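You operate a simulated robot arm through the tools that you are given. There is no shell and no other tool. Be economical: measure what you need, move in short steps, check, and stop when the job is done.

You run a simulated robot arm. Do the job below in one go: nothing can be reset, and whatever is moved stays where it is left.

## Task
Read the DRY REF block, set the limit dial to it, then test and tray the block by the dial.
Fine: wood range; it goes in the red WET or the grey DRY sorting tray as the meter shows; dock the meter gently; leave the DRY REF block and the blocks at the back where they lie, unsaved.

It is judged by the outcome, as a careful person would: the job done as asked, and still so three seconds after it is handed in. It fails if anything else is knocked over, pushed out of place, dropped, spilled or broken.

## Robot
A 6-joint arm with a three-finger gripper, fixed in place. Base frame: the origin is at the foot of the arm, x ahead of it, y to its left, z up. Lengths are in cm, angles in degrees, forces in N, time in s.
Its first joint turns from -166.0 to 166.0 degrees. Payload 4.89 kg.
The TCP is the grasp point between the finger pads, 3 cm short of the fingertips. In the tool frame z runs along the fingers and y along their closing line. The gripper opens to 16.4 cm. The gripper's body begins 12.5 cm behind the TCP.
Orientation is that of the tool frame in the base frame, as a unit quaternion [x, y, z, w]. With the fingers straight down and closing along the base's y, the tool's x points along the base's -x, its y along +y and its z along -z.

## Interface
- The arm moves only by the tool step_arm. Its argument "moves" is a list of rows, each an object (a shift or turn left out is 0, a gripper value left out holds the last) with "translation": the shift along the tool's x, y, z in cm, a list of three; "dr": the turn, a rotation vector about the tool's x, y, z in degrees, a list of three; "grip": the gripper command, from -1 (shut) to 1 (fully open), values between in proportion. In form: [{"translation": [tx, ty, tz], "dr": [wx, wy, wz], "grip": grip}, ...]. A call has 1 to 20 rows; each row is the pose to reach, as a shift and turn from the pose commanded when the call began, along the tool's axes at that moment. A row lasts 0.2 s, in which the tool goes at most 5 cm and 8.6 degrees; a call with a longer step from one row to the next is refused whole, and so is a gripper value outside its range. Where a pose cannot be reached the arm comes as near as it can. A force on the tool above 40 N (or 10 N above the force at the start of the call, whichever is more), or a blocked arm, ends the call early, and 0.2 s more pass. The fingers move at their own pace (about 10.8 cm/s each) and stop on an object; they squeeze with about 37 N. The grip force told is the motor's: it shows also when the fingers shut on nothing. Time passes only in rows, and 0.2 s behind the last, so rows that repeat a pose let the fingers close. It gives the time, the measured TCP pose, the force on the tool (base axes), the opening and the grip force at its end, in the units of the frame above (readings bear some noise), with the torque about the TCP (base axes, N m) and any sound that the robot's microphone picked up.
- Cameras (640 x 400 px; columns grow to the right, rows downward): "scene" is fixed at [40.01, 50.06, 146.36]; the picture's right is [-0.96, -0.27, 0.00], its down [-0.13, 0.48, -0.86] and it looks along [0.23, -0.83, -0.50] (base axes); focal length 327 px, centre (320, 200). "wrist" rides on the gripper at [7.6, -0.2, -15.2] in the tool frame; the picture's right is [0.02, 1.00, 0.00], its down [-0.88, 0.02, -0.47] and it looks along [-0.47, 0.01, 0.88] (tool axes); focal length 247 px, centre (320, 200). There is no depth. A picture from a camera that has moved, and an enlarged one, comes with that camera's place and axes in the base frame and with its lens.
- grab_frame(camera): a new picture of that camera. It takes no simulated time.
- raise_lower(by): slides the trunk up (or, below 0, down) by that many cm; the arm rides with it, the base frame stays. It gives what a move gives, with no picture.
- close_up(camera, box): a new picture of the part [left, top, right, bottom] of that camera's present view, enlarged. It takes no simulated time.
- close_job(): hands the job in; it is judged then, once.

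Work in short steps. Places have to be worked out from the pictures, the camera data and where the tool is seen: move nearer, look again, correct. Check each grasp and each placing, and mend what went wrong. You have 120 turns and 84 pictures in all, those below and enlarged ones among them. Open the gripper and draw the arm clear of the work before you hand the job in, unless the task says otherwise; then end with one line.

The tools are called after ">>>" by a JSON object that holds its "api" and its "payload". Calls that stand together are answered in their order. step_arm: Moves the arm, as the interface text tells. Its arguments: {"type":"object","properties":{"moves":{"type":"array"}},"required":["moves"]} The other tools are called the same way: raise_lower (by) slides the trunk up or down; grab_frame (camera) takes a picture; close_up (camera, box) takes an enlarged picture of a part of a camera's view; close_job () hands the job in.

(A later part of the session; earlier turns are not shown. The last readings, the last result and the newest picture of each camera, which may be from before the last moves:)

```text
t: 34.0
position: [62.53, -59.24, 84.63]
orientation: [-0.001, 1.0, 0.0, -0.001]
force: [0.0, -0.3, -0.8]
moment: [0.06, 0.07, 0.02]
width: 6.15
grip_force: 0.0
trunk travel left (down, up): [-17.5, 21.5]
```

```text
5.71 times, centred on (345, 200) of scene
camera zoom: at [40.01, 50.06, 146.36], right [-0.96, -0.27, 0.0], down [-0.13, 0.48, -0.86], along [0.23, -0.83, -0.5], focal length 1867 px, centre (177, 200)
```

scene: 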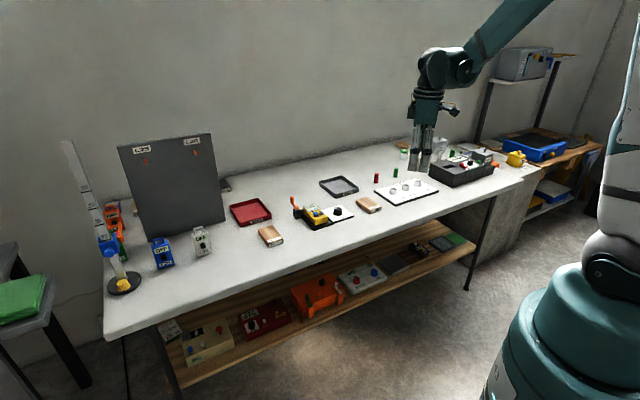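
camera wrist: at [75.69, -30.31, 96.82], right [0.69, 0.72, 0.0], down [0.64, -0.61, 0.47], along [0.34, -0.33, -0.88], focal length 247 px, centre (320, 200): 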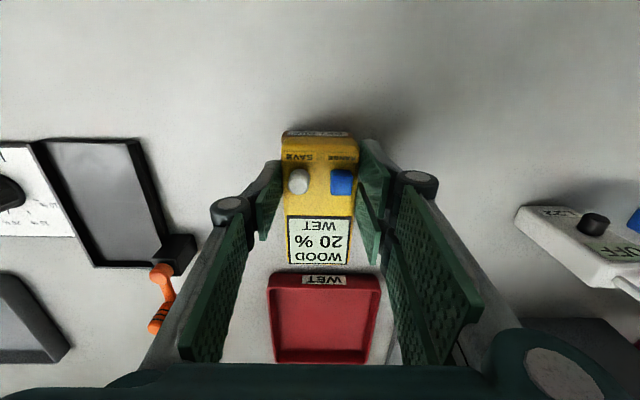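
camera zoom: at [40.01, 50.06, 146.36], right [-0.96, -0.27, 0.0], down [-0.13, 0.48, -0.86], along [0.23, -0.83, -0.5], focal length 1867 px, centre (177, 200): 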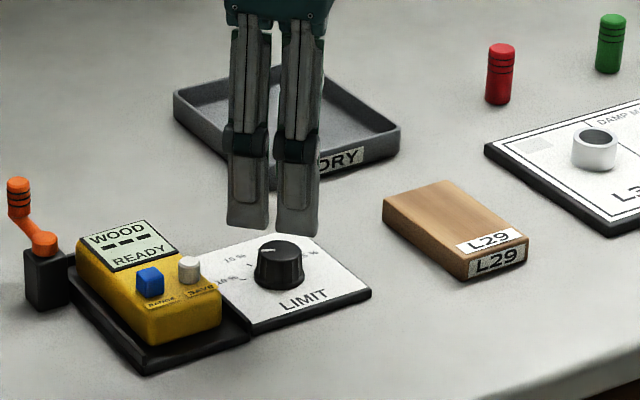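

Refined from this central view: knob axis (62.97,-58.8), pointer exactly at 10 %. I shift by 0.44 cm both ways and descend around the knob.

>>> {"api": "step_arm", "payload": {"moves": [{"translation": [-0.44, 0.44, 1]}, {"translation": [-0.44, 0.44, 3]}, {"translation": [-0.44, 0.44, 4.5]}, {"translation": [-0.44, 0.44, 5.7]}, {"translation": [-0.44, 0.44, 5.7]}]}}

>>> {"api": "close_up", "payload": {"camera": "wrist", "box": [240, 90, 420, 250]}}

>>> {"api": "close_up", "payload": {"camera": "scene", "box": [310, 175, 370, 235]}}

```text
t: 35.1
position: [62.7, -58.27, 79.4]
orientation: [-0.002, 1.0, 0.0, 0.002]
force: [-2.1, 10.2, 30.9]
moment: [1.32, -0.84, 0.4]
width: 6.95
grip_force: 7.0
trunk travel left (down, up): [-17.5, 21.5]
stopped in row 5: the force on the tool passed its limit at 43 N (the readings are from after the stop); the commanded pose is now the measured one
```

```text
2.50 times, centred on (330, 170) of wrist
camera zoom: at [55.09, -58.42, 94.57], right [-0.02, 1.0, 0.0], down [0.88, 0.02, 0.47], along [0.47, 0.01, -0.88], focal length 617 px, centre (295, 275)
```

zoom: 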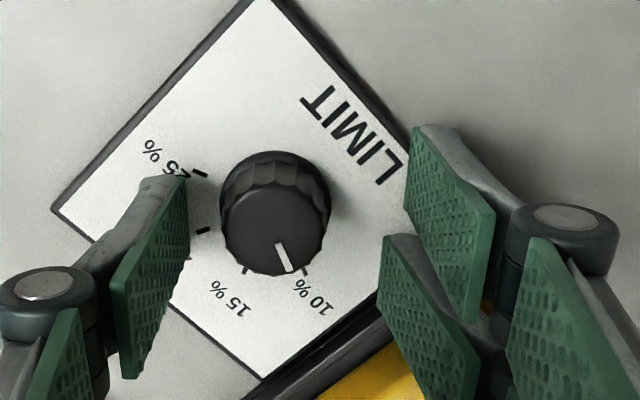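

```text
6.67 times, centred on (340, 205) of scene
camera zoom: at [40.01, 50.06, 146.36], right [-0.96, -0.27, 0.0], down [-0.13, 0.48, -0.86], along [0.23, -0.83, -0.5], focal length 2178 px, centre (187, 167)
```

zoom: 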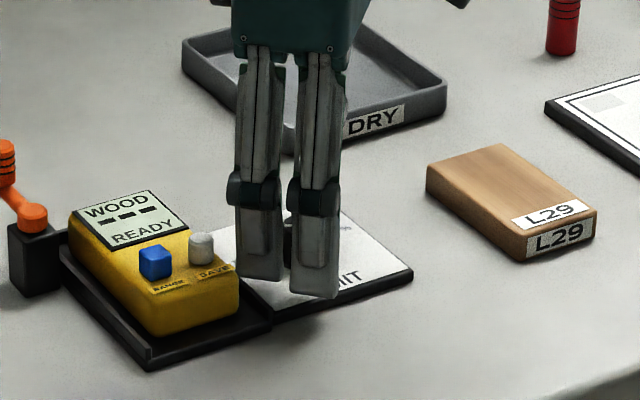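

The +y finger pair touched the cradle rim in this orientation. I back straight up, and will use the 45° orientation instead, where it clears, turning clockwise from there.

>>> {"api": "step_arm", "payload": {"moves": [{"translation": [0, 0, -1]}, {"translation": [0, 0, -4]}, {"translation": [0, 0, -8]}]}}

>>> {"api": "close_up", "payload": {"camera": "scene", "box": [290, 175, 360, 235]}}

```text
t: 35.9
position: [62.73, -58.48, 87.27]
orientation: [0.0, 1.0, 0.001, 0.001]
force: [1.0, -1.5, -1.3]
moment: [0.17, 0.17, 0.02]
width: 6.12
grip_force: 0.1
trunk travel left (down, up): [-17.5, 21.5]
```

```text
6.67 times, centred on (325, 205) of scene
camera zoom: at [40.01, 50.06, 146.36], right [-0.96, -0.27, 0.0], down [-0.13, 0.48, -0.86], along [0.23, -0.83, -0.5], focal length 2178 px, centre (287, 167)
```

zoom: 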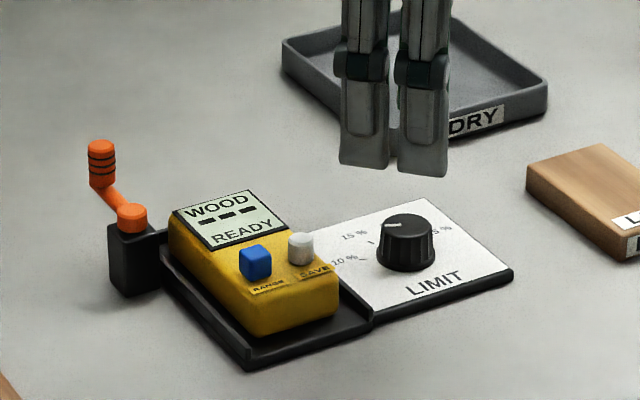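

Nothing moved. I rotate to the 45° orientation over the knob, opening 5 cm, and check.

>>> {"api": "step_arm", "payload": {"moves": [{"dr": [0, 0, 7.5], "grip": -0.39}, {"dr": [0, 0, 15]}, {"dr": [0, 0, 22.5]}, {"translation": [-0.1, -0.2, 0], "dr": [0, 0, 30]}, {"translation": [-0.24, -0.32, 0], "dr": [0, 0, 37.5]}, {"translation": [-0.24, -0.32, 1], "dr": [0, 0, 45]}, {"translation": [-0.24, -0.32, 3], "dr": [0, 0, 45]}, {"translation": [-0.24, -0.32, 3], "dr": [0, 0, 45]}]}}

>>> {"api": "close_up", "payload": {"camera": "wrist", "box": [240, 90, 420, 250]}}

```text
t: 37.7
position: [63.07, -58.66, 83.88]
orientation: [0.383, 0.924, 0.001, 0.0]
force: [0.4, -0.3, -0.7]
moment: [0.0, 0.0, 0.02]
width: 5.02
grip_force: 0.0
trunk travel left (down, up): [-17.5, 21.5]
```

```text
2.50 times, centred on (330, 170) of wrist
camera zoom: at [57.46, -53.43, 99.28], right [0.69, 0.72, 0.0], down [0.64, -0.61, 0.47], along [0.34, -0.32, -0.88], focal length 617 px, centre (295, 275)
```

zoom: 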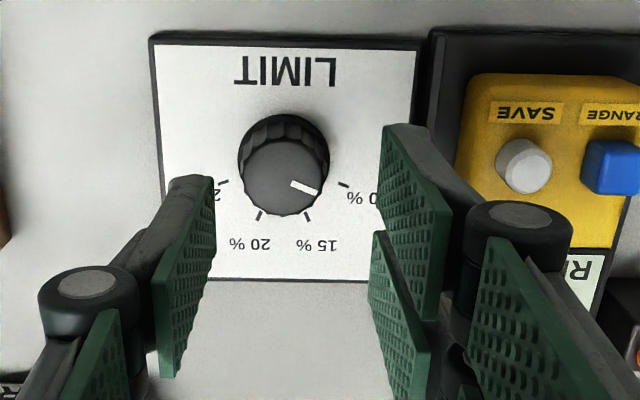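

Combining both views' columns: knob axis at (62.5,-58.8), knob top about z 78. I shift and descend to tip height ≈76.6.

>>> {"api": "step_arm", "payload": {"moves": [{"translation": [0.3, -0.5, 1]}, {"translation": [0.3, -0.5, 2.5]}, {"translation": [0.3, -0.5, 3.5]}, {"translation": [0.3, -0.5, 4.3]}, {"translation": [0.3, -0.5, 4.3]}]}}

>>> {"api": "close_up", "payload": {"camera": "wrist", "box": [240, 90, 420, 250]}}

>>> {"api": "close_up", "payload": {"camera": "scene", "box": [310, 175, 370, 235]}}

```text
t: 38.9
position: [62.42, -58.83, 79.74]
orientation: [0.381, 0.925, 0.0, 0.001]
force: [-0.1, 0.4, -0.5]
moment: [0.0, 0.01, 0.05]
width: 4.98
grip_force: 0.1
trunk travel left (down, up): [-17.5, 21.5]
```

```text
2.50 times, centred on (330, 170) of wrist
camera zoom: at [56.92, -53.56, 94.96], right [0.69, 0.72, 0.0], down [0.64, -0.61, 0.47], along [0.34, -0.32, -0.88], focal length 617 px, centre (295, 275)
```

zoom: 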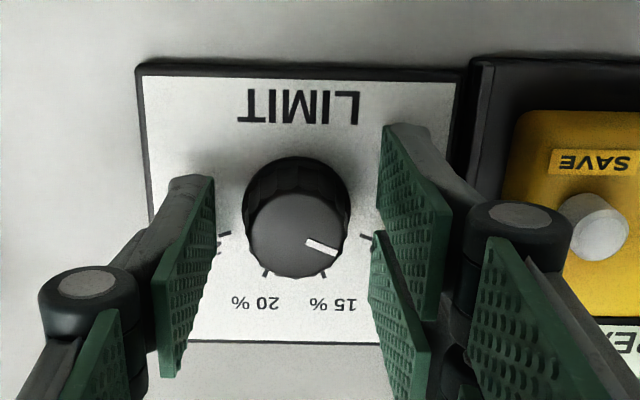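

```text
6.67 times, centred on (340, 205) of scene
camera zoom: at [40.01, 50.06, 146.36], right [-0.96, -0.27, 0.0], down [-0.13, 0.48, -0.86], along [0.23, -0.83, -0.5], focal length 2178 px, centre (187, 167)
```

zoom: 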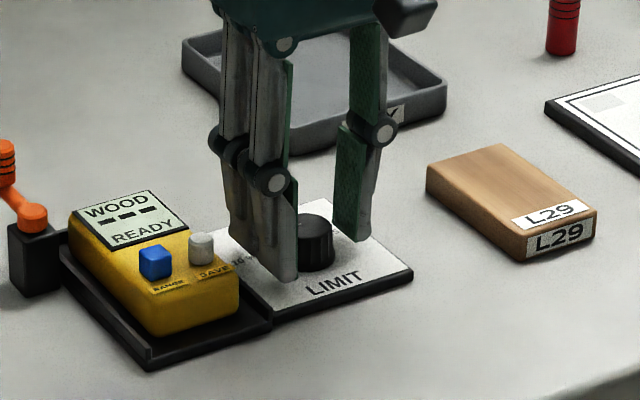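

Centred. I close on the knob.

>>> {"api": "step_arm", "payload": {"moves": [{"grip": -0.6}, {"grip": -1}, {"grip": -1}]}}

```text
t: 39.7
position: [62.5, -58.72, 79.72]
orientation: [0.382, 0.924, 0.001, 0.0]
force: [3.0, 2.4, -3.0]
moment: [0.03, -0.11, 0.01]
width: 3.06
grip_force: 44.6
trunk travel left (down, up): [-17.5, 21.5]
```

Gripped at 3.06 cm with small forces. I turn 45° clockwise first and check.

>>> {"api": "step_arm", "payload": {"moves": [{"dr": [0, 0, 7.5]}, {"dr": [0, 0, 15]}, {"dr": [0, 0, 22.5]}, {"dr": [0, 0, 30]}, {"dr": [0, 0, 37.5]}, {"dr": [0, 0, 45]}, {"dr": [0, 0, 45]}]}}

>>> {"api": "close_up", "payload": {"camera": "wrist", "box": [240, 90, 420, 250]}}

```text
t: 41.3
position: [62.6, -58.88, 79.71]
orientation: [0.707, 0.708, 0.001, -0.001]
force: [10.4, 21.7, -12.0]
moment: [0.74, -0.11, 0.02]
width: 3.07
grip_force: 44.6
trunk travel left (down, up): [-17.5, 21.5]
```

```text
2.50 times, centred on (330, 170) of wrist
camera zoom: at [62.36, -51.18, 94.98], right [1.0, 0.02, 0.0], down [0.02, -0.88, 0.47], along [0.01, -0.47, -0.88], focal length 617 px, centre (295, 275)
```

zoom: 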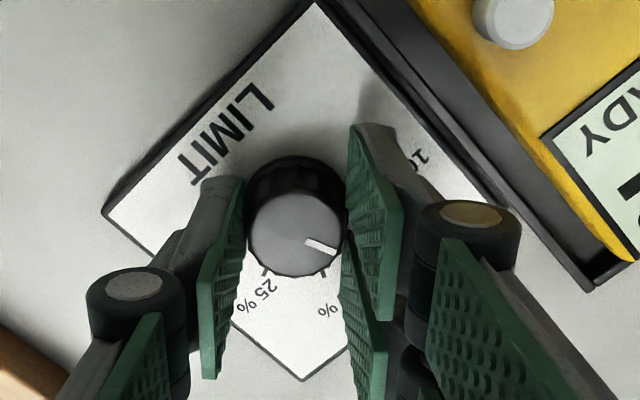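

The knob follows (now about 15 %). There's a lateral preload of ~24 N, so I shift slightly with it while turning the remaining 45°.

>>> {"api": "step_arm", "payload": {"moves": [{"translation": [0.1, 0.04, 0.05]}, {"translation": [0.12, 0.05, 0.05], "dr": [0, 0, 7.5]}, {"translation": [0.12, 0.05, 0.05], "dr": [0, 0, 15]}]}}

```text
t: 42.1
position: [62.52, -58.84, 79.79]
orientation: [0.794, 0.608, 0.0, -0.001]
force: [3.1, 4.9, -30.8]
moment: [-0.37, 0.05, 0.01]
width: 3.09
grip_force: 45.0
trunk travel left (down, up): [-17.5, 21.5]
```

Lateral force relieved; vertical pull is -31 N, so I lower 0.1 and continue turning.

>>> {"api": "step_arm", "payload": {"moves": [{"translation": [0, 0, 0.1]}, {"translation": [0, 0, 0.12], "dr": [0, 0, 7.5]}, {"translation": [0, 0, 0.12], "dr": [0, 0, 15]}]}}

```text
t: 42.9
position: [62.52, -58.79, 79.79]
orientation: [0.866, 0.5, 0.001, 0.0]
force: [3.6, -4.1, -2.1]
moment: [-0.09, -0.12, -0.02]
width: 3.1
grip_force: 45.0
trunk travel left (down, up): [-17.5, 21.5]
```

Good, forces are small. I turn the last 15°.

>>> {"api": "step_arm", "payload": {"moves": [{"dr": [0, 0, 7.5]}, {"dr": [0, 0, 15]}, {"dr": [0, 0, 15]}]}}

>>> {"api": "close_up", "payload": {"camera": "wrist", "box": [240, 90, 420, 250]}}

```text
t: 43.7
position: [62.56, -58.94, 79.81]
orientation: [0.924, 0.383, 0.001, 0.0]
force: [11.5, -16.3, 27.1]
moment: [-0.54, -0.11, 0.05]
width: 3.1
grip_force: 45.0
trunk travel left (down, up): [-17.5, 21.5]
```

```text
2.50 times, centred on (330, 170) of wrist
camera zoom: at [67.83, -53.27, 94.98], right [0.72, -0.69, 0.0], down [-0.61, -0.64, 0.47], along [-0.33, -0.34, -0.88], focal length 617 px, centre (295, 275)
```

zoom: 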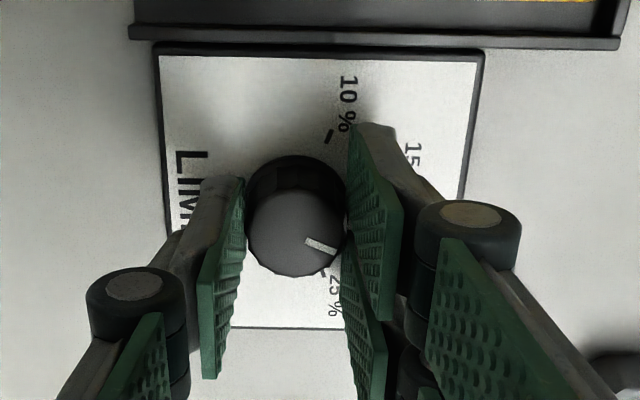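

The pointer should be at 20 % now. I open and rise to verify.

>>> {"api": "step_arm", "payload": {"moves": [{"translation": [0, 0, -0.08]}, {"translation": [0, 0, -0.08], "grip": -0.39}, {"translation": [0, 0, -0.08], "grip": -0.39}, {"translation": [0, 0, -2]}, {"translation": [0, 0, -6]}, {"translation": [0, 0, -10]}]}}

>>> {"api": "close_up", "payload": {"camera": "wrist", "box": [240, 90, 420, 220]}}

>>> {"api": "close_up", "payload": {"camera": "scene", "box": [290, 175, 370, 235]}}

```text
t: 45.1
position: [62.62, -58.44, 89.72]
orientation: [0.923, 0.384, 0.001, -0.002]
force: [0.9, -1.5, -1.3]
moment: [0.18, 0.16, -0.01]
width: 5.01
grip_force: 0.1
trunk travel left (down, up): [-17.5, 21.5]
```

```text
3.08 times, centred on (330, 155) of wrist
camera zoom: at [67.85, -52.9, 104.96], right [0.72, -0.69, 0.0], down [-0.61, -0.64, 0.47], along [-0.33, -0.34, -0.88], focal length 760 px, centre (289, 338)
```

zoom: 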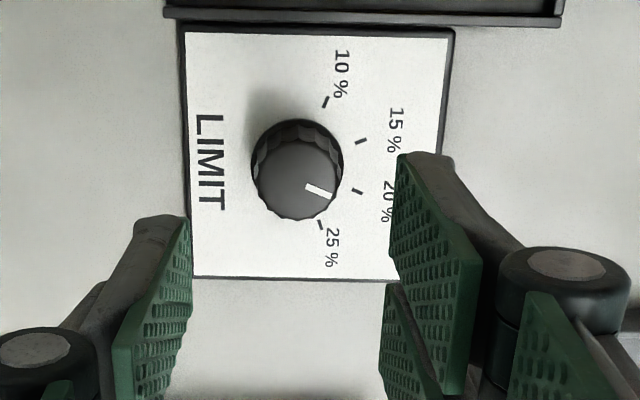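

```text
6.67 times, centred on (330, 205) of scene
camera zoom: at [40.01, 50.06, 146.36], right [-0.96, -0.27, 0.0], down [-0.13, 0.48, -0.86], along [0.23, -0.83, -0.5], focal length 2178 px, centre (253, 167)
```

zoom: 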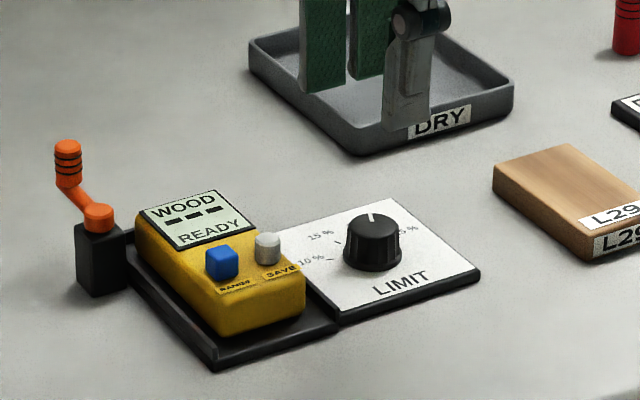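

Looks at 20 %. One tight zoom to verify the pointer angle.

>>> {"api": "close_up", "payload": {"camera": "wrist", "box": [300, 110, 360, 170]}}

```text
6.67 times, centred on (330, 140) of wrist
camera zoom: at [67.85, -52.9, 104.96], right [0.72, -0.69, 0.0], down [-0.61, -0.64, 0.47], along [-0.33, -0.34, -0.88], focal length 1646 px, centre (253, 600)
```

zoom: 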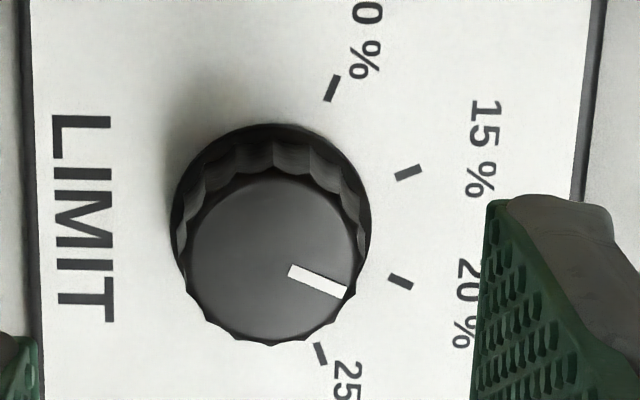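

I cross-check the pointer angle from the scene camera.

>>> {"api": "close_up", "payload": {"camera": "scene", "box": [335, 195, 360, 220]}}

```text
16.00 times, centred on (348, 208) of scene
camera zoom: at [40.01, 50.06, 146.36], right [-0.96, -0.27, 0.0], down [-0.13, 0.48, -0.86], along [0.23, -0.83, -0.5], focal length 5227 px, centre (-120, 80)
```

zoom: 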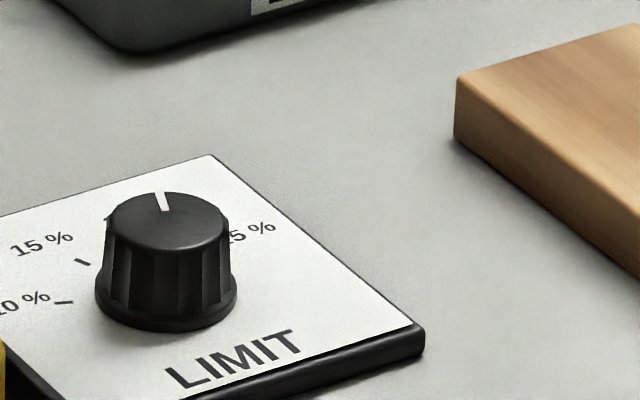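

Both views put the pointer about 3° short of the 20 % tick. I regrip in the same place and turn 3.5° more.

>>> {"api": "step_arm", "payload": {"moves": [{"translation": [0, 0.05, 4]}, {"translation": [0, 0.08, 8]}, {"translation": [0, 0.08, 9.9]}, {"translation": [0, 0.08, 9.9]}, {"translation": [0, 0.08, 9.9], "grip": -1}, {"translation": [0, 0.08, 9.9], "grip": -1}, {"translation": [0, 0.08, 9.9], "dr": [0, 0, 2]}, {"translation": [0, 0.08, 9.9], "dr": [0, 0, 3.7]}, {"translation": [0, 0.08, 9.9], "dr": [0, 0, 3.7]}]}}

>>> {"api": "step_arm", "payload": {"moves": [{"grip": -0.39}, {"grip": -0.39}, {"translation": [0, 0, -2]}, {"translation": [0, 0, -6]}, {"translation": [0, 0, -10]}]}}

>>> {"api": "close_up", "payload": {"camera": "wrist", "box": [300, 110, 360, 170]}}

>>> {"api": "close_up", "payload": {"camera": "scene", "box": [335, 195, 360, 220]}}

```text
t: 47.1
position: [62.49, -58.94, 79.75]
orientation: [0.935, 0.354, 0.0, -0.001]
force: [-10.8, 7.0, -9.1]
moment: [0.25, 0.14, -0.01]
width: 3.06
grip_force: 44.9
trunk travel left (down, up): [-17.5, 21.5]
```

```text
t: 48.3
position: [63.02, -59.02, 89.49]
orientation: [0.936, 0.353, 0.0, -0.002]
force: [0.7, -1.1, -0.5]
moment: [0.11, 0.1, 0.01]
width: 5.0
grip_force: 0.0
trunk travel left (down, up): [-17.5, 21.5]
```

```text
6.67 times, centred on (330, 140) of wrist
camera zoom: at [68.54, -53.87, 104.77], right [0.68, -0.74, 0.0], down [-0.65, -0.6, 0.47], along [-0.35, -0.32, -0.88], focal length 1646 px, centre (253, 600)
```

zoom: 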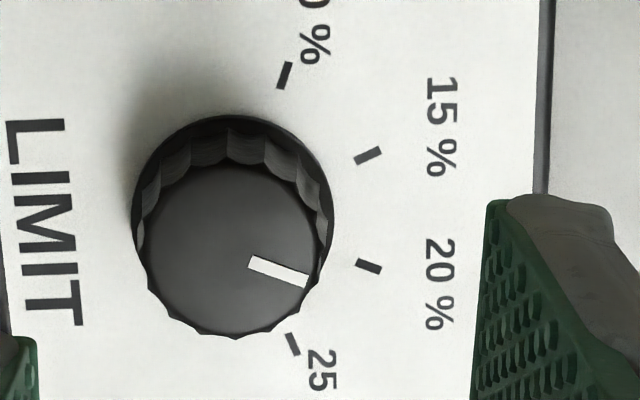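

```text
16.00 times, centred on (348, 208) of scene
camera zoom: at [40.01, 50.06, 146.36], right [-0.96, -0.27, 0.0], down [-0.13, 0.48, -0.86], along [0.23, -0.83, -0.5], focal length 5227 px, centre (-120, 80)
```

zoom: 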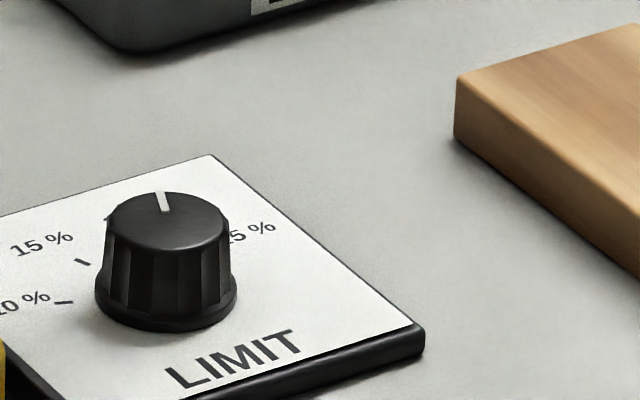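

Pointer is now within about 1–2° of the 20 % tick. I return to the meter: rotate back to the 45° orientation above its grasp position.

>>> {"api": "step_arm", "payload": {"moves": [{"translation": [0, 0, -1], "dr": [0, 0, -7.8]}, {"translation": [0, 0, -2], "dr": [0, 0, -15.6]}, {"translation": [1, -0.2, -2], "dr": [0, 0, -23.4]}, {"translation": [2, -0.4, -2], "dr": [0, 0, -31.2]}, {"translation": [3, -0.6, -2], "dr": [0, 0, -39]}, {"translation": [4, -0.8, -2], "dr": [0, 0, -46.8]}, {"translation": [5, -1, -2], "dr": [0, 0, -54.6]}, {"translation": [6, -1.2, -2], "dr": [0, 0, -62.4]}, {"translation": [7, -1.4, -2], "dr": [0, 0, -70.2]}, {"translation": [8, -1.5, -2], "dr": [0, 0, -78]}, {"translation": [9.18, -1.61, -2], "dr": [0, 0, -85.9], "grip": 0.0}, {"translation": [9.18, -1.61, -2], "dr": [0, 0, -93.7]}, {"translation": [9.18, -1.61, -2], "dr": [0, 0, -93.7]}]}}

>>> {"api": "close_up", "payload": {"camera": "wrist", "box": [220, 90, 420, 230]}}

```text
t: 51.1
position: [68.37, -51.49, 91.73]
orientation: [0.381, 0.925, 0.001, 0.0]
force: [-0.6, 0.1, 0.8]
moment: [-0.02, 0.02, -0.03]
width: 8.19
grip_force: 0.2
trunk travel left (down, up): [-17.5, 21.5]
```

```text
2.86 times, centred on (320, 160) of wrist
camera zoom: at [62.82, -46.3, 106.99], right [0.69, 0.72, 0.0], down [0.64, -0.61, 0.47], along [0.34, -0.32, -0.88], focal length 706 px, centre (320, 314)
```

zoom: 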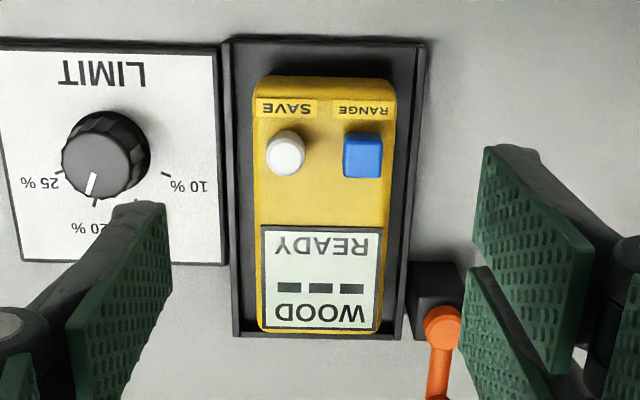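

Pointer reads 20 %. I descend to the same grasp pose and grip.

>>> {"api": "step_arm", "payload": {"moves": [{"translation": [-0.51, 0.14, 3]}, {"translation": [-0.51, 0.14, 7]}, {"translation": [-0.51, 0.14, 10]}, {"translation": [-0.51, 0.14, 11.2]}, {"translation": [-0.51, 0.14, 11.2]}, {"translation": [-0.51, 0.14, 11.2], "grip": -1}, {"translation": [-0.51, 0.14, 11.2], "grip": -1}, {"translation": [-0.51, 0.14, 11.2], "grip": -1}]}}

>>> {"api": "close_up", "payload": {"camera": "scene", "box": [290, 175, 360, 235]}}

```text
t: 52.9
position: [69.06, -52.0, 80.8]
orientation: [0.382, 0.924, 0.002, -0.001]
force: [0.0, 0.1, -0.3]
moment: [0.05, 0.04, 0.04]
width: 5.75
grip_force: 36.9
trunk travel left (down, up): [-17.5, 21.5]
```

```text
6.67 times, centred on (325, 205) of scene
camera zoom: at [40.01, 50.06, 146.36], right [-0.96, -0.27, 0.0], down [-0.13, 0.48, -0.86], along [0.23, -0.83, -0.5], focal length 2178 px, centre (287, 167)
```

zoom: 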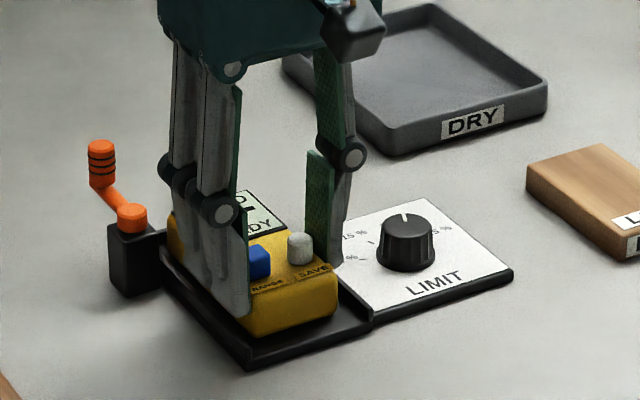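

Good grip. I lift straight up and move toward L29, then look.

>>> {"api": "step_arm", "payload": {"moves": [{"translation": [0, 0, -1]}, {"translation": [0, 0, -4]}, {"translation": [0, 0, -8]}, {"translation": [0, 0, -10]}, {"translation": [0, -4, -10]}, {"translation": [0, -8, -10]}, {"translation": [0, -12, -10]}, {"translation": [0, -15, -10]}, {"translation": [0, -15, -10]}]}}

>>> {"api": "close_up", "payload": {"camera": "wrist", "box": [80, 60, 340, 240]}}

```text
t: 54.9
position: [58.27, -62.68, 90.38]
orientation: [0.382, 0.924, 0.0, 0.0]
force: [0.1, 0.0, -2.2]
moment: [0.07, 0.03, 0.0]
width: 5.76
grip_force: 37.2
trunk travel left (down, up): [-17.5, 21.5]
```

```text
2.22 times, centred on (210, 150) of wrist
camera zoom: at [52.6, -57.39, 105.7], right [0.69, 0.72, 0.0], down [0.64, -0.61, 0.47], along [0.34, -0.32, -0.88], focal length 549 px, centre (564, 311)
```

zoom: 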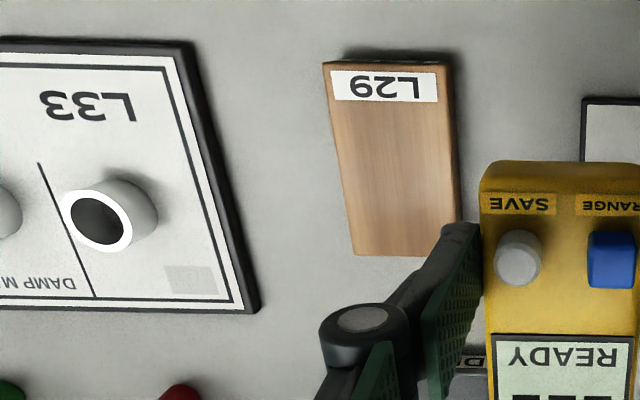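

L29 is aligned at 45°, centre about (51.5,-68.6). I move the meter above it and check alignment.

>>> {"api": "step_arm", "payload": {"moves": [{"translation": [1.1, -3, 0]}, {"translation": [2.2, -6, 0]}, {"translation": [3.18, -8.94, 0]}, {"translation": [3.18, -8.94, 2.5]}, {"translation": [3.18, -8.94, 5.2]}, {"translation": [3.18, -8.94, 5.2]}]}}

>>> {"api": "close_up", "payload": {"camera": "wrist", "box": [220, 80, 420, 260]}}

>>> {"api": "close_up", "payload": {"camera": "scene", "box": [330, 170, 410, 230]}}

```text
t: 56.3
position: [49.63, -66.67, 85.03]
orientation: [0.382, 0.924, 0.001, 0.0]
force: [-0.3, 0.0, -2.9]
moment: [0.09, 0.06, 0.0]
width: 5.74
grip_force: 37.2
trunk travel left (down, up): [-17.5, 21.5]
```

```text
2.22 times, centred on (320, 170) of wrist
camera zoom: at [43.99, -61.35, 100.3], right [0.69, 0.72, 0.0], down [0.64, -0.61, 0.47], along [0.34, -0.32, -0.88], focal length 549 px, centre (320, 267)
```

zoom: 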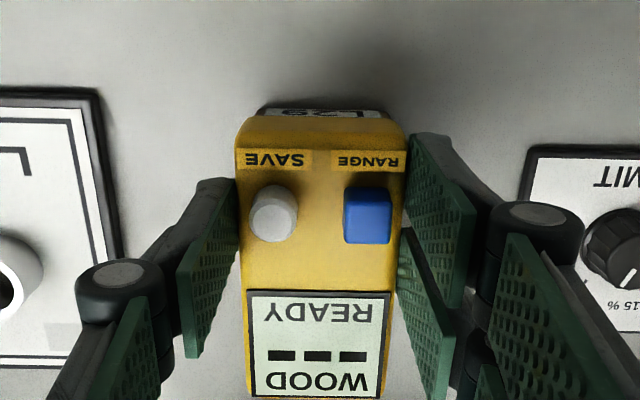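

```text
6.67 times, centred on (370, 200) of scene
camera zoom: at [40.01, 50.06, 146.36], right [-0.96, -0.27, 0.0], down [-0.13, 0.48, -0.86], along [0.23, -0.83, -0.5], focal length 2178 px, centre (-13, 200)
```

zoom: 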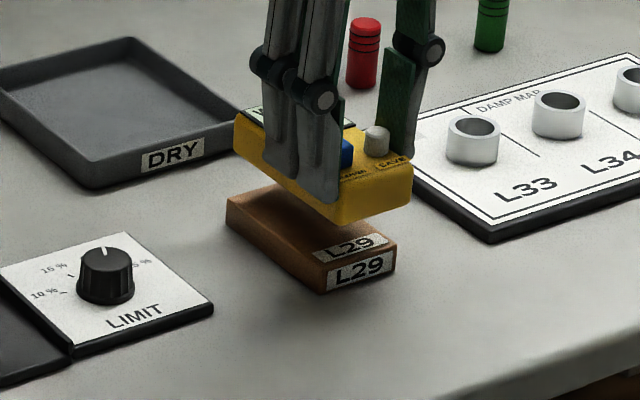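

Well aligned. I lower slowly until contact.

>>> {"api": "step_arm", "payload": {"moves": [{"translation": [-0.3, 0, 1.2]}, {"translation": [-0.3, 0, 2.2]}, {"translation": [-0.3, 0, 2.7]}, {"translation": [-0.3, 0, 2.95]}, {"translation": [-0.3, 0, 3.15]}, {"translation": [-0.3, 0, 3.15]}]}}

```text
t: 57.7
position: [49.94, -66.81, 82.15]
orientation: [0.381, 0.924, 0.001, 0.0]
force: [-0.6, 1.0, -2.1]
moment: [0.02, 0.06, 0.01]
width: 5.76
grip_force: 37.3
trunk travel left (down, up): [-17.5, 21.5]
```

>>> {"api": "step_arm", "payload": {"moves": [{"translation": [0, 0, 0.1]}, {"translation": [0, 0, 0.2]}, {"translation": [0, 0, 0.3]}, {"translation": [0, 0, 0.4]}, {"translation": [0, 0, 0.4]}]}}

>>> {"api": "close_up", "payload": {"camera": "wrist", "box": [240, 120, 400, 280]}}

```text
t: 58.9
position: [49.93, -66.56, 81.84]
orientation: [0.382, 0.924, 0.001, -0.001]
force: [3.4, -8.5, 33.2]
moment: [-0.24, -0.06, -0.04]
width: 5.75
grip_force: 37.5
trunk travel left (down, up): [-17.5, 21.5]
```

```text
2.50 times, centred on (320, 200) of wrist
camera zoom: at [44.3, -61.33, 97.08], right [0.69, 0.72, 0.0], down [0.64, -0.61, 0.47], along [0.34, -0.33, -0.88], focal length 617 px, centre (320, 200)
```

zoom: 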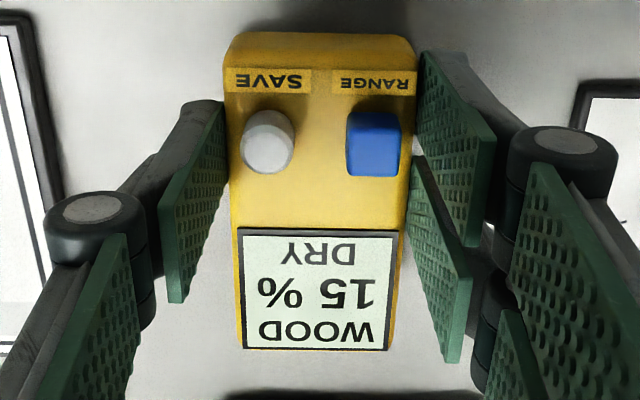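

L29 reads 15 % DRY. I lift and return the meter above the cradle.

>>> {"api": "step_arm", "payload": {"moves": [{"translation": [0, 0, -1]}, {"translation": [0, 0, -5]}, {"translation": [0, 0, -9]}, {"translation": [-0.6, 4.5, -9]}, {"translation": [-1.2, 9, -9]}, {"translation": [-1.8, 13.5, -9]}, {"translation": [-2.4, 18, -9]}, {"translation": [-2.88, 22, -9]}, {"translation": [-2.88, 23.94, -9]}, {"translation": [-2.88, 23.94, -9]}, {"translation": [-2.88, 23.94, -5]}, {"translation": [-2.88, 23.94, -1.8]}, {"translation": [-2.88, 23.94, -1.8]}]}}

>>> {"api": "close_up", "payload": {"camera": "wrist", "box": [240, 80, 420, 240]}}

>>> {"api": "close_up", "payload": {"camera": "scene", "box": [290, 175, 360, 235]}}

```text
t: 61.7
position: [68.89, -51.73, 83.94]
orientation: [0.382, 0.924, 0.001, -0.001]
force: [0.3, -0.6, -2.8]
moment: [0.09, 0.09, 0.03]
width: 5.71
grip_force: 36.7
trunk travel left (down, up): [-17.5, 21.5]
```

```text
2.50 times, centred on (330, 160) of wrist
camera zoom: at [63.39, -46.46, 99.1], right [0.69, 0.72, 0.0], down [0.64, -0.61, 0.47], along [0.34, -0.32, -0.88], focal length 617 px, centre (295, 300)
```

zoom: 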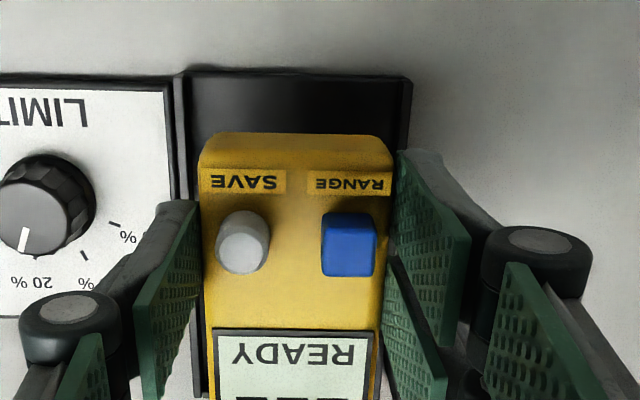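

```text
6.67 times, centred on (325, 205) of scene
camera zoom: at [40.01, 50.06, 146.36], right [-0.96, -0.27, 0.0], down [-0.13, 0.48, -0.86], along [0.23, -0.83, -0.5], focal length 2178 px, centre (287, 167)
```

zoom: 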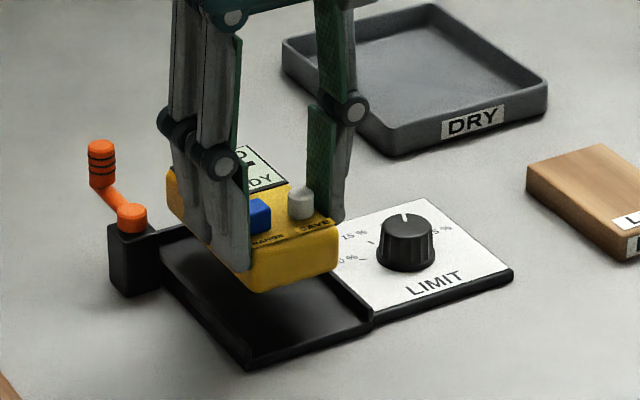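

Aligned the same as before. I lower, easing the last millimetres.

>>> {"api": "step_arm", "payload": {"moves": [{"translation": [0, 0, 1.4]}, {"translation": [0, 0, 2.3]}, {"translation": [0, 0, 2.6]}, {"translation": [0, 0, 2.8]}, {"translation": [0, 0, 2.9]}, {"translation": [0, 0, 2.9]}]}}

>>> {"api": "step_arm", "payload": {"moves": [{"translation": [0, 0, 0.08]}, {"translation": [0, 0, 0.16]}, {"translation": [0, 0, 0.2]}, {"translation": [0, 0, 0.2]}]}}

```text
t: 63.1
position: [68.81, -51.75, 80.72]
orientation: [0.382, 0.924, 0.001, -0.001]
force: [-0.2, -0.5, -2.0]
moment: [0.0, 0.04, 0.01]
width: 5.76
grip_force: 36.6
trunk travel left (down, up): [-17.5, 21.5]
```

```text
t: 64.1
position: [68.81, -51.79, 80.68]
orientation: [0.382, 0.924, 0.001, 0.001]
force: [5.2, -9.1, 32.3]
moment: [-0.24, -0.14, 0.0]
width: 5.76
grip_force: 37.1
trunk travel left (down, up): [-17.5, 21.5]
```

Seated at z≈80.7. I ease the push, open, and rise.

>>> {"api": "step_arm", "payload": {"moves": [{"translation": [0, 0, -0.12]}, {"translation": [0, 0, -0.12]}, {"translation": [0, 0, -0.12], "grip": 0.0}, {"translation": [0, 0, -0.12], "grip": 0.0}, {"translation": [0, 0, -2]}, {"translation": [0, 0, -6]}, {"translation": [0, 0, -10]}, {"translation": [0, -2, -13]}]}}

>>> {"api": "close_up", "payload": {"camera": "scene", "box": [290, 165, 400, 235]}}

```text
t: 65.9
position: [67.25, -53.01, 93.66]
orientation: [0.381, 0.924, 0.001, -0.001]
force: [0.6, 0.4, -0.5]
moment: [0.01, 0.14, -0.01]
width: 8.2
grip_force: 0.0
trunk travel left (down, up): [-17.5, 21.5]
```

```text
5.71 times, centred on (345, 200) of scene
camera zoom: at [40.01, 50.06, 146.36], right [-0.96, -0.27, 0.0], down [-0.13, 0.48, -0.86], along [0.23, -0.83, -0.5], focal length 1867 px, centre (177, 200)
```

zoom: 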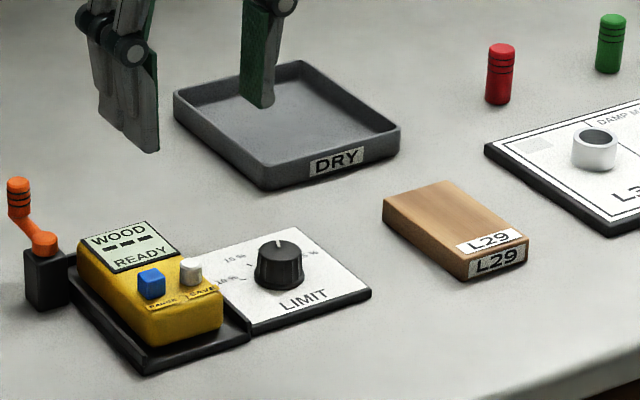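

Meter is docked, untouched. Next L29 goes to the DRY tray, whose centre is near (67,-80.5), r≈104, at the edge of reach. I test the reach empty over the tray first.

>>> {"api": "step_arm", "payload": {"moves": [{"translation": [-2.6, -3.2, 0]}, {"translation": [-5.2, -6.4, 0]}, {"translation": [-7.8, -9.6, 0]}, {"translation": [-10.4, -12.8, 0]}, {"translation": [-13, -16, 0]}, {"translation": [-15.4, -19.2, 0]}, {"translation": [-15.4, -19.2, 4.5]}, {"translation": [-15.4, -19.2, 9]}, {"translation": [-15.4, -19.2, 9]}]}}

>>> {"api": "grab_frame", "payload": {"camera": "wrist"}}

>>> {"api": "close_up", "payload": {"camera": "scene", "box": [300, 150, 400, 220]}}

```text
t: 67.9
position: [64.78, -77.8, 84.54]
orientation: [0.382, 0.924, 0.001, 0.0]
force: [1.1, 1.1, -0.4]
moment: [0.05, 0.01, 0.01]
width: 8.19
grip_force: 0.0
trunk travel left (down, up): [-17.5, 21.5]
```

```text
19 pictures are left
camera wrist: at [59.28, -72.48, 99.9], right [0.69, 0.72, 0.0], down [0.64, -0.61, 0.47], along [0.34, -0.32, -0.88], focal length 247 px, centre (320, 200)
```

wrist: 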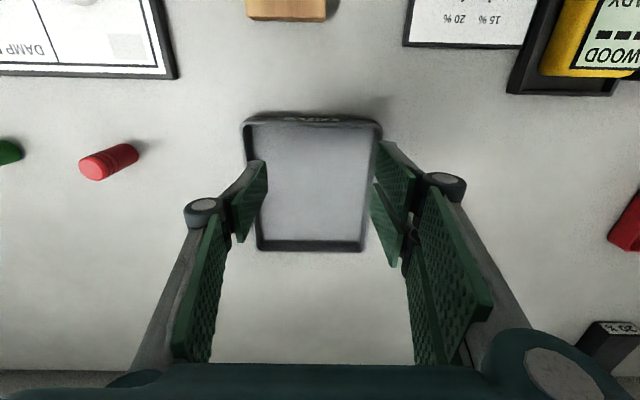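

```text
5.71 times, centred on (350, 185) of scene
camera zoom: at [40.01, 50.06, 146.36], right [-0.96, -0.27, 0.0], down [-0.13, 0.48, -0.86], along [0.23, -0.83, -0.5], focal length 1867 px, centre (149, 286)
```

zoom: 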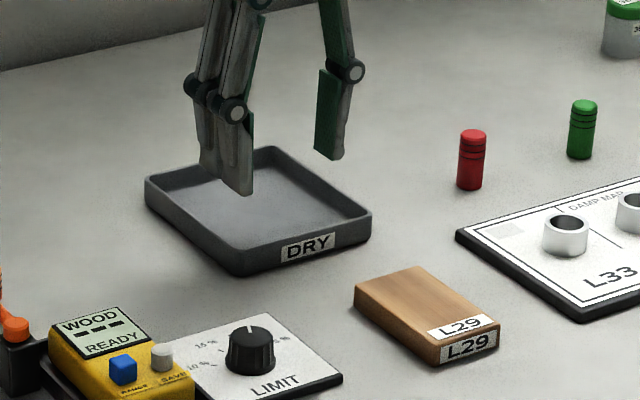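

r≈101 is reachable at z 84.5. I test lower, inside the tray without touching, to see if the placing height is reachable too.

>>> {"api": "step_arm", "payload": {"moves": [{"translation": [-1.2, -0.8, 0]}, {"translation": [-1.2, -0.8, 2]}, {"translation": [-1.2, -0.8, 4.5]}, {"translation": [-1.2, -0.8, 4.5]}]}}

```text
t: 68.9
position: [65.28, -79.02, 80.14]
orientation: [0.381, 0.924, 0.001, 0.0]
force: [-0.1, 0.1, -0.7]
moment: [-0.03, 0.02, -0.03]
width: 8.19
grip_force: 0.1
trunk travel left (down, up): [-17.5, 21.5]
```

Reachable. I now go back to L29 with the grasp point about 2.3 cm toward its front, and hover.

>>> {"api": "step_arm", "payload": {"moves": [{"translation": [0, 0, -4.5]}, {"translation": [0, 0, -9]}, {"translation": [4.5, -0.5, -9]}, {"translation": [9, -1, -9]}, {"translation": [13.5, -1.5, -9]}, {"translation": [18, -2, -9]}, {"translation": [19.4, -2.3, -6]}, {"translation": [19.4, -2.3, -2.5]}, {"translation": [19.4, -2.3, -2.5]}]}}

>>> {"api": "grab_frame", "payload": {"camera": "wrist"}}

```text
t: 70.9
position: [49.78, -66.95, 82.06]
orientation: [0.381, 0.924, 0.0, -0.001]
force: [-0.4, 0.4, 0.9]
moment: [0.0, -0.06, 0.03]
width: 8.18
grip_force: 0.0
trunk travel left (down, up): [-17.5, 21.5]
```

```text
17 pictures are left
camera wrist: at [44.16, -61.7, 97.32], right [0.69, 0.72, 0.0], down [0.64, -0.61, 0.47], along [0.34, -0.32, -0.88], focal length 247 px, centre (320, 200)
```

wrist: 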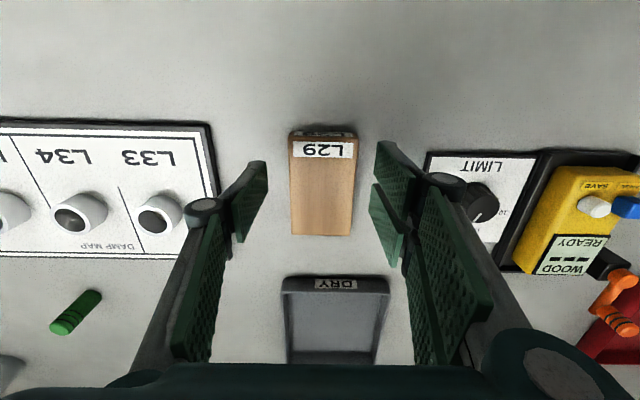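

Block is centred between the fingers. I descend with small steps, watching for contact.

>>> {"api": "step_arm", "payload": {"moves": [{"translation": [0, 0.1, 1]}, {"translation": [0, 0.1, 2]}, {"translation": [0, 0.1, 2.7]}, {"translation": [0, 0.1, 3.2]}, {"translation": [0, 0.1, 3.2]}]}}

>>> {"api": "close_up", "payload": {"camera": "scene", "box": [340, 170, 400, 230]}}

```text
t: 72.1
position: [49.71, -66.87, 79.25]
orientation: [0.382, 0.924, 0.001, -0.001]
force: [-0.5, -0.6, 0.3]
moment: [-0.01, 0.0, 0.0]
width: 8.17
grip_force: 0.1
trunk travel left (down, up): [-17.5, 21.5]
```

```text
6.67 times, centred on (370, 200) of scene
camera zoom: at [40.01, 50.06, 146.36], right [-0.96, -0.27, 0.0], down [-0.13, 0.48, -0.86], along [0.23, -0.83, -0.5], focal length 2178 px, centre (-13, 200)
```

zoom: 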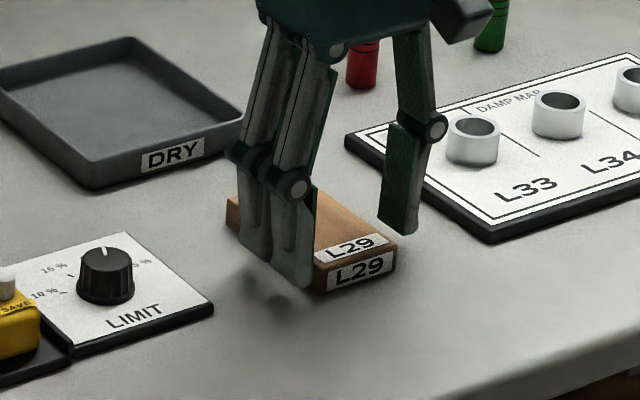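

No contact yet. I go 0.6 lower and close.

>>> {"api": "step_arm", "payload": {"moves": [{"translation": [0, 0, 0.3]}, {"translation": [0, 0, 0.6]}, {"translation": [0, 0, 0.6], "grip": -0.3}, {"translation": [0, 0, 0.6], "grip": -1}, {"translation": [0, 0, 0.6], "grip": -1}, {"translation": [0, 0, 0.6], "grip": -1}]}}

>>> {"api": "close_up", "payload": {"camera": "scene", "box": [340, 170, 400, 230]}}

```text
t: 73.5
position: [49.9, -66.84, 78.66]
orientation: [0.382, 0.924, 0.002, -0.002]
force: [-0.3, -0.4, 1.2]
moment: [-0.01, -0.02, 0.01]
width: 5.92
grip_force: 37.2
trunk travel left (down, up): [-17.5, 21.5]
```

```text
6.67 times, centred on (370, 200) of scene
camera zoom: at [40.01, 50.06, 146.36], right [-0.96, -0.27, 0.0], down [-0.13, 0.48, -0.86], along [0.23, -0.83, -0.5], focal length 2178 px, centre (-13, 200)
```

zoom: 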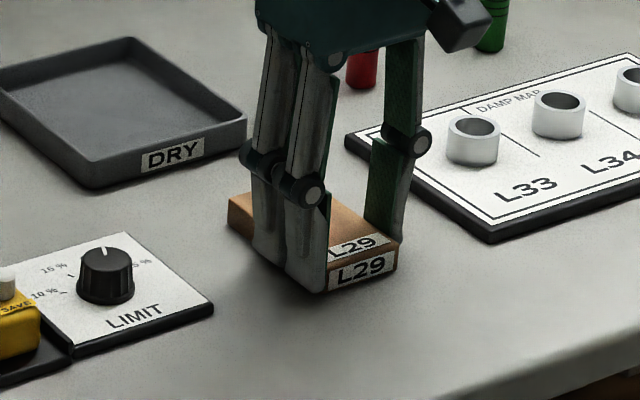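

Block gripped (5.92 cm). I lift it, check, and carry it over the tray.

>>> {"api": "step_arm", "payload": {"moves": [{"translation": [0, 0, -1]}, {"translation": [0, 0, -3.5]}, {"translation": [0, 0, -7]}, {"translation": [0, 0, -8]}, {"translation": [0, 0, -8]}]}}

>>> {"api": "close_up", "payload": {"camera": "scene", "box": [330, 150, 410, 230]}}

```text
t: 74.7
position: [49.56, -66.81, 86.58]
orientation: [0.382, 0.924, 0.001, 0.0]
force: [-0.9, 0.4, -0.3]
moment: [0.0, 0.01, 0.0]
width: 5.9
grip_force: 37.3
trunk travel left (down, up): [-17.5, 21.5]
```

```text
5.00 times, centred on (370, 190) of scene
camera zoom: at [40.01, 50.06, 146.36], right [-0.96, -0.27, 0.0], down [-0.13, 0.48, -0.86], along [0.23, -0.83, -0.5], focal length 1633 px, centre (70, 250)
```

zoom: 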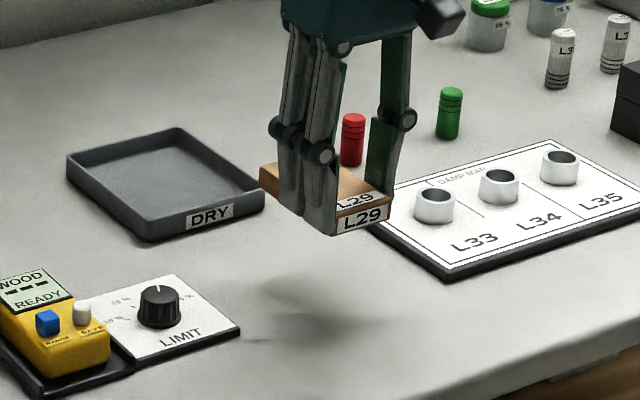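

Held level. I carry it to above the DRY tray.

>>> {"api": "step_arm", "payload": {"moves": [{"translation": [-4, 0.4, 0]}, {"translation": [-8, 0.8, 0]}, {"translation": [-12, 1.2, 0]}, {"translation": [-16, 1.6, 0]}, {"translation": [-19.5, 2.0, 0]}, {"translation": [-19.5, 2.0, 2]}, {"translation": [-19.5, 2.0, 2]}]}}

>>> {"api": "grab_frame", "payload": {"camera": "wrist"}}

>>> {"api": "close_up", "payload": {"camera": "scene", "box": [300, 150, 400, 220]}}

```text
t: 76.3
position: [65.28, -79.18, 84.63]
orientation: [0.382, 0.924, 0.002, 0.0]
force: [-0.8, -0.4, -0.7]
moment: [0.04, 0.0, -0.01]
width: 5.94
grip_force: 37.2
trunk travel left (down, up): [-17.5, 21.5]
```

```text
13 pictures are left
camera wrist: at [59.61, -73.87, 99.94], right [0.69, 0.72, 0.0], down [0.64, -0.61, 0.47], along [0.34, -0.32, -0.88], focal length 247 px, centre (320, 200)
```

wrist: 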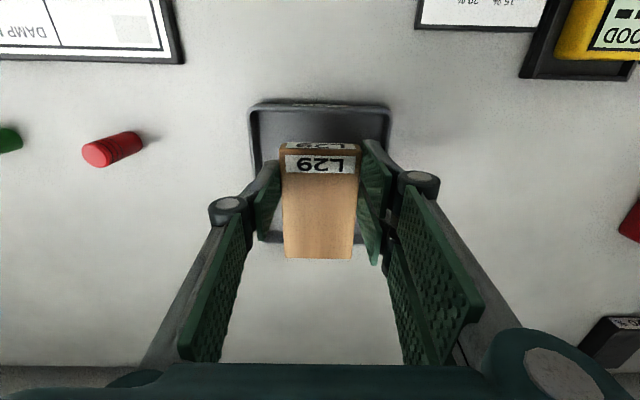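

```text
5.71 times, centred on (350, 185) of scene
camera zoom: at [40.01, 50.06, 146.36], right [-0.96, -0.27, 0.0], down [-0.13, 0.48, -0.86], along [0.23, -0.83, -0.5], focal length 1867 px, centre (149, 286)
```

zoom: 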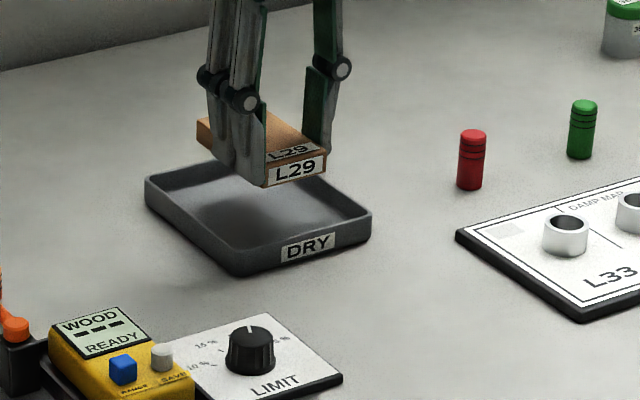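

Block is centred within the tray with about 2 cm clearance front and back. I lower to just above the floor, then creep.

>>> {"api": "step_arm", "payload": {"moves": [{"translation": [0, 0, 2]}, {"translation": [0, 0, 3.8]}, {"translation": [0, 0, 4.6]}, {"translation": [0, 0, 5.0]}, {"translation": [0, 0, 5.0]}]}}

>>> {"api": "step_arm", "payload": {"moves": [{"translation": [0, 0, 0.1]}, {"translation": [0, 0, 0.2]}, {"translation": [0, 0, 0.3]}, {"translation": [0, 0, 0.3]}]}}

```text
t: 77.5
position: [64.98, -79.09, 79.68]
orientation: [0.381, 0.924, 0.002, 0.0]
force: [-0.6, -0.5, -0.8]
moment: [0.04, 0.05, -0.01]
width: 5.91
grip_force: 37.1
trunk travel left (down, up): [-17.5, 21.5]
```

```text
t: 78.5
position: [65.12, -79.27, 79.37]
orientation: [0.382, 0.924, 0.001, -0.002]
force: [0.1, 0.0, -0.6]
moment: [0.03, 0.01, 0.01]
width: 5.95
grip_force: 37.0
trunk travel left (down, up): [-17.5, 21.5]
```

>>> {"api": "step_arm", "payload": {"moves": [{"translation": [0, 0, 0.1]}, {"translation": [0, 0, 0.2]}, {"translation": [0, 0, 0.3]}, {"translation": [0, 0, 0.3]}]}}

```text
t: 79.5
position: [65.04, -79.31, 79.13]
orientation: [0.382, 0.924, 0.0, 0.001]
force: [-0.6, 0.5, 19.0]
moment: [-0.04, -0.06, 0.0]
width: 5.93
grip_force: 36.9
trunk travel left (down, up): [-17.5, 21.5]
```

Block rests on the tray floor. I ease the push, open moderately (tray walls about 6 cm each side), and rise.

>>> {"api": "step_arm", "payload": {"moves": [{"translation": [0, 0, -0.08]}, {"translation": [0, 0, -0.08], "grip": -0.08}, {"translation": [0, 0, -0.08], "grip": -0.08}, {"translation": [0, 0, -2]}, {"translation": [0, 0, -5]}, {"translation": [0, 0, -9]}, {"translation": [4, 0, -13]}, {"translation": [8, 0, -15]}]}}

>>> {"api": "grab_frame", "payload": {"camera": "scene"}}

>>> {"api": "close_up", "payload": {"camera": "scene", "box": [230, 150, 400, 260]}}

```text
refused: row 7 steps farther than a row can; nothing moved
```

```text
11 pictures are left
```

scene: 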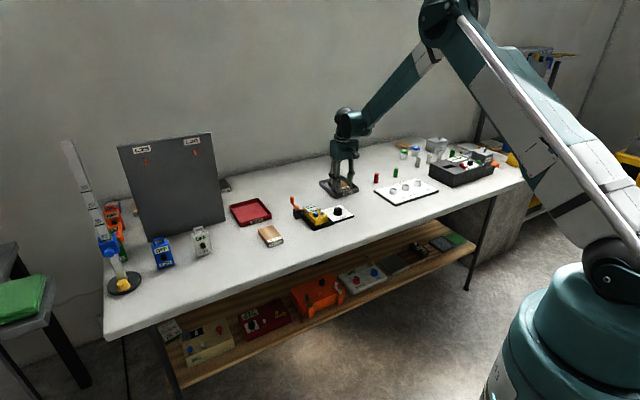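

```text
3.64 times, centred on (315, 205) of scene
camera zoom: at [40.01, 50.06, 146.36], right [-0.96, -0.27, 0.0], down [-0.13, 0.48, -0.86], along [0.23, -0.83, -0.5], focal length 1188 px, centre (338, 182)
```

zoom: 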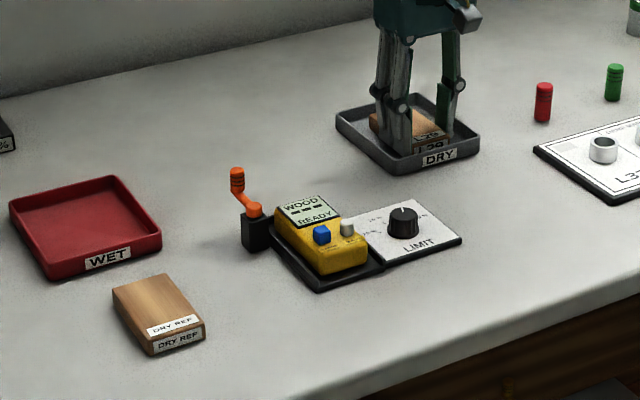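

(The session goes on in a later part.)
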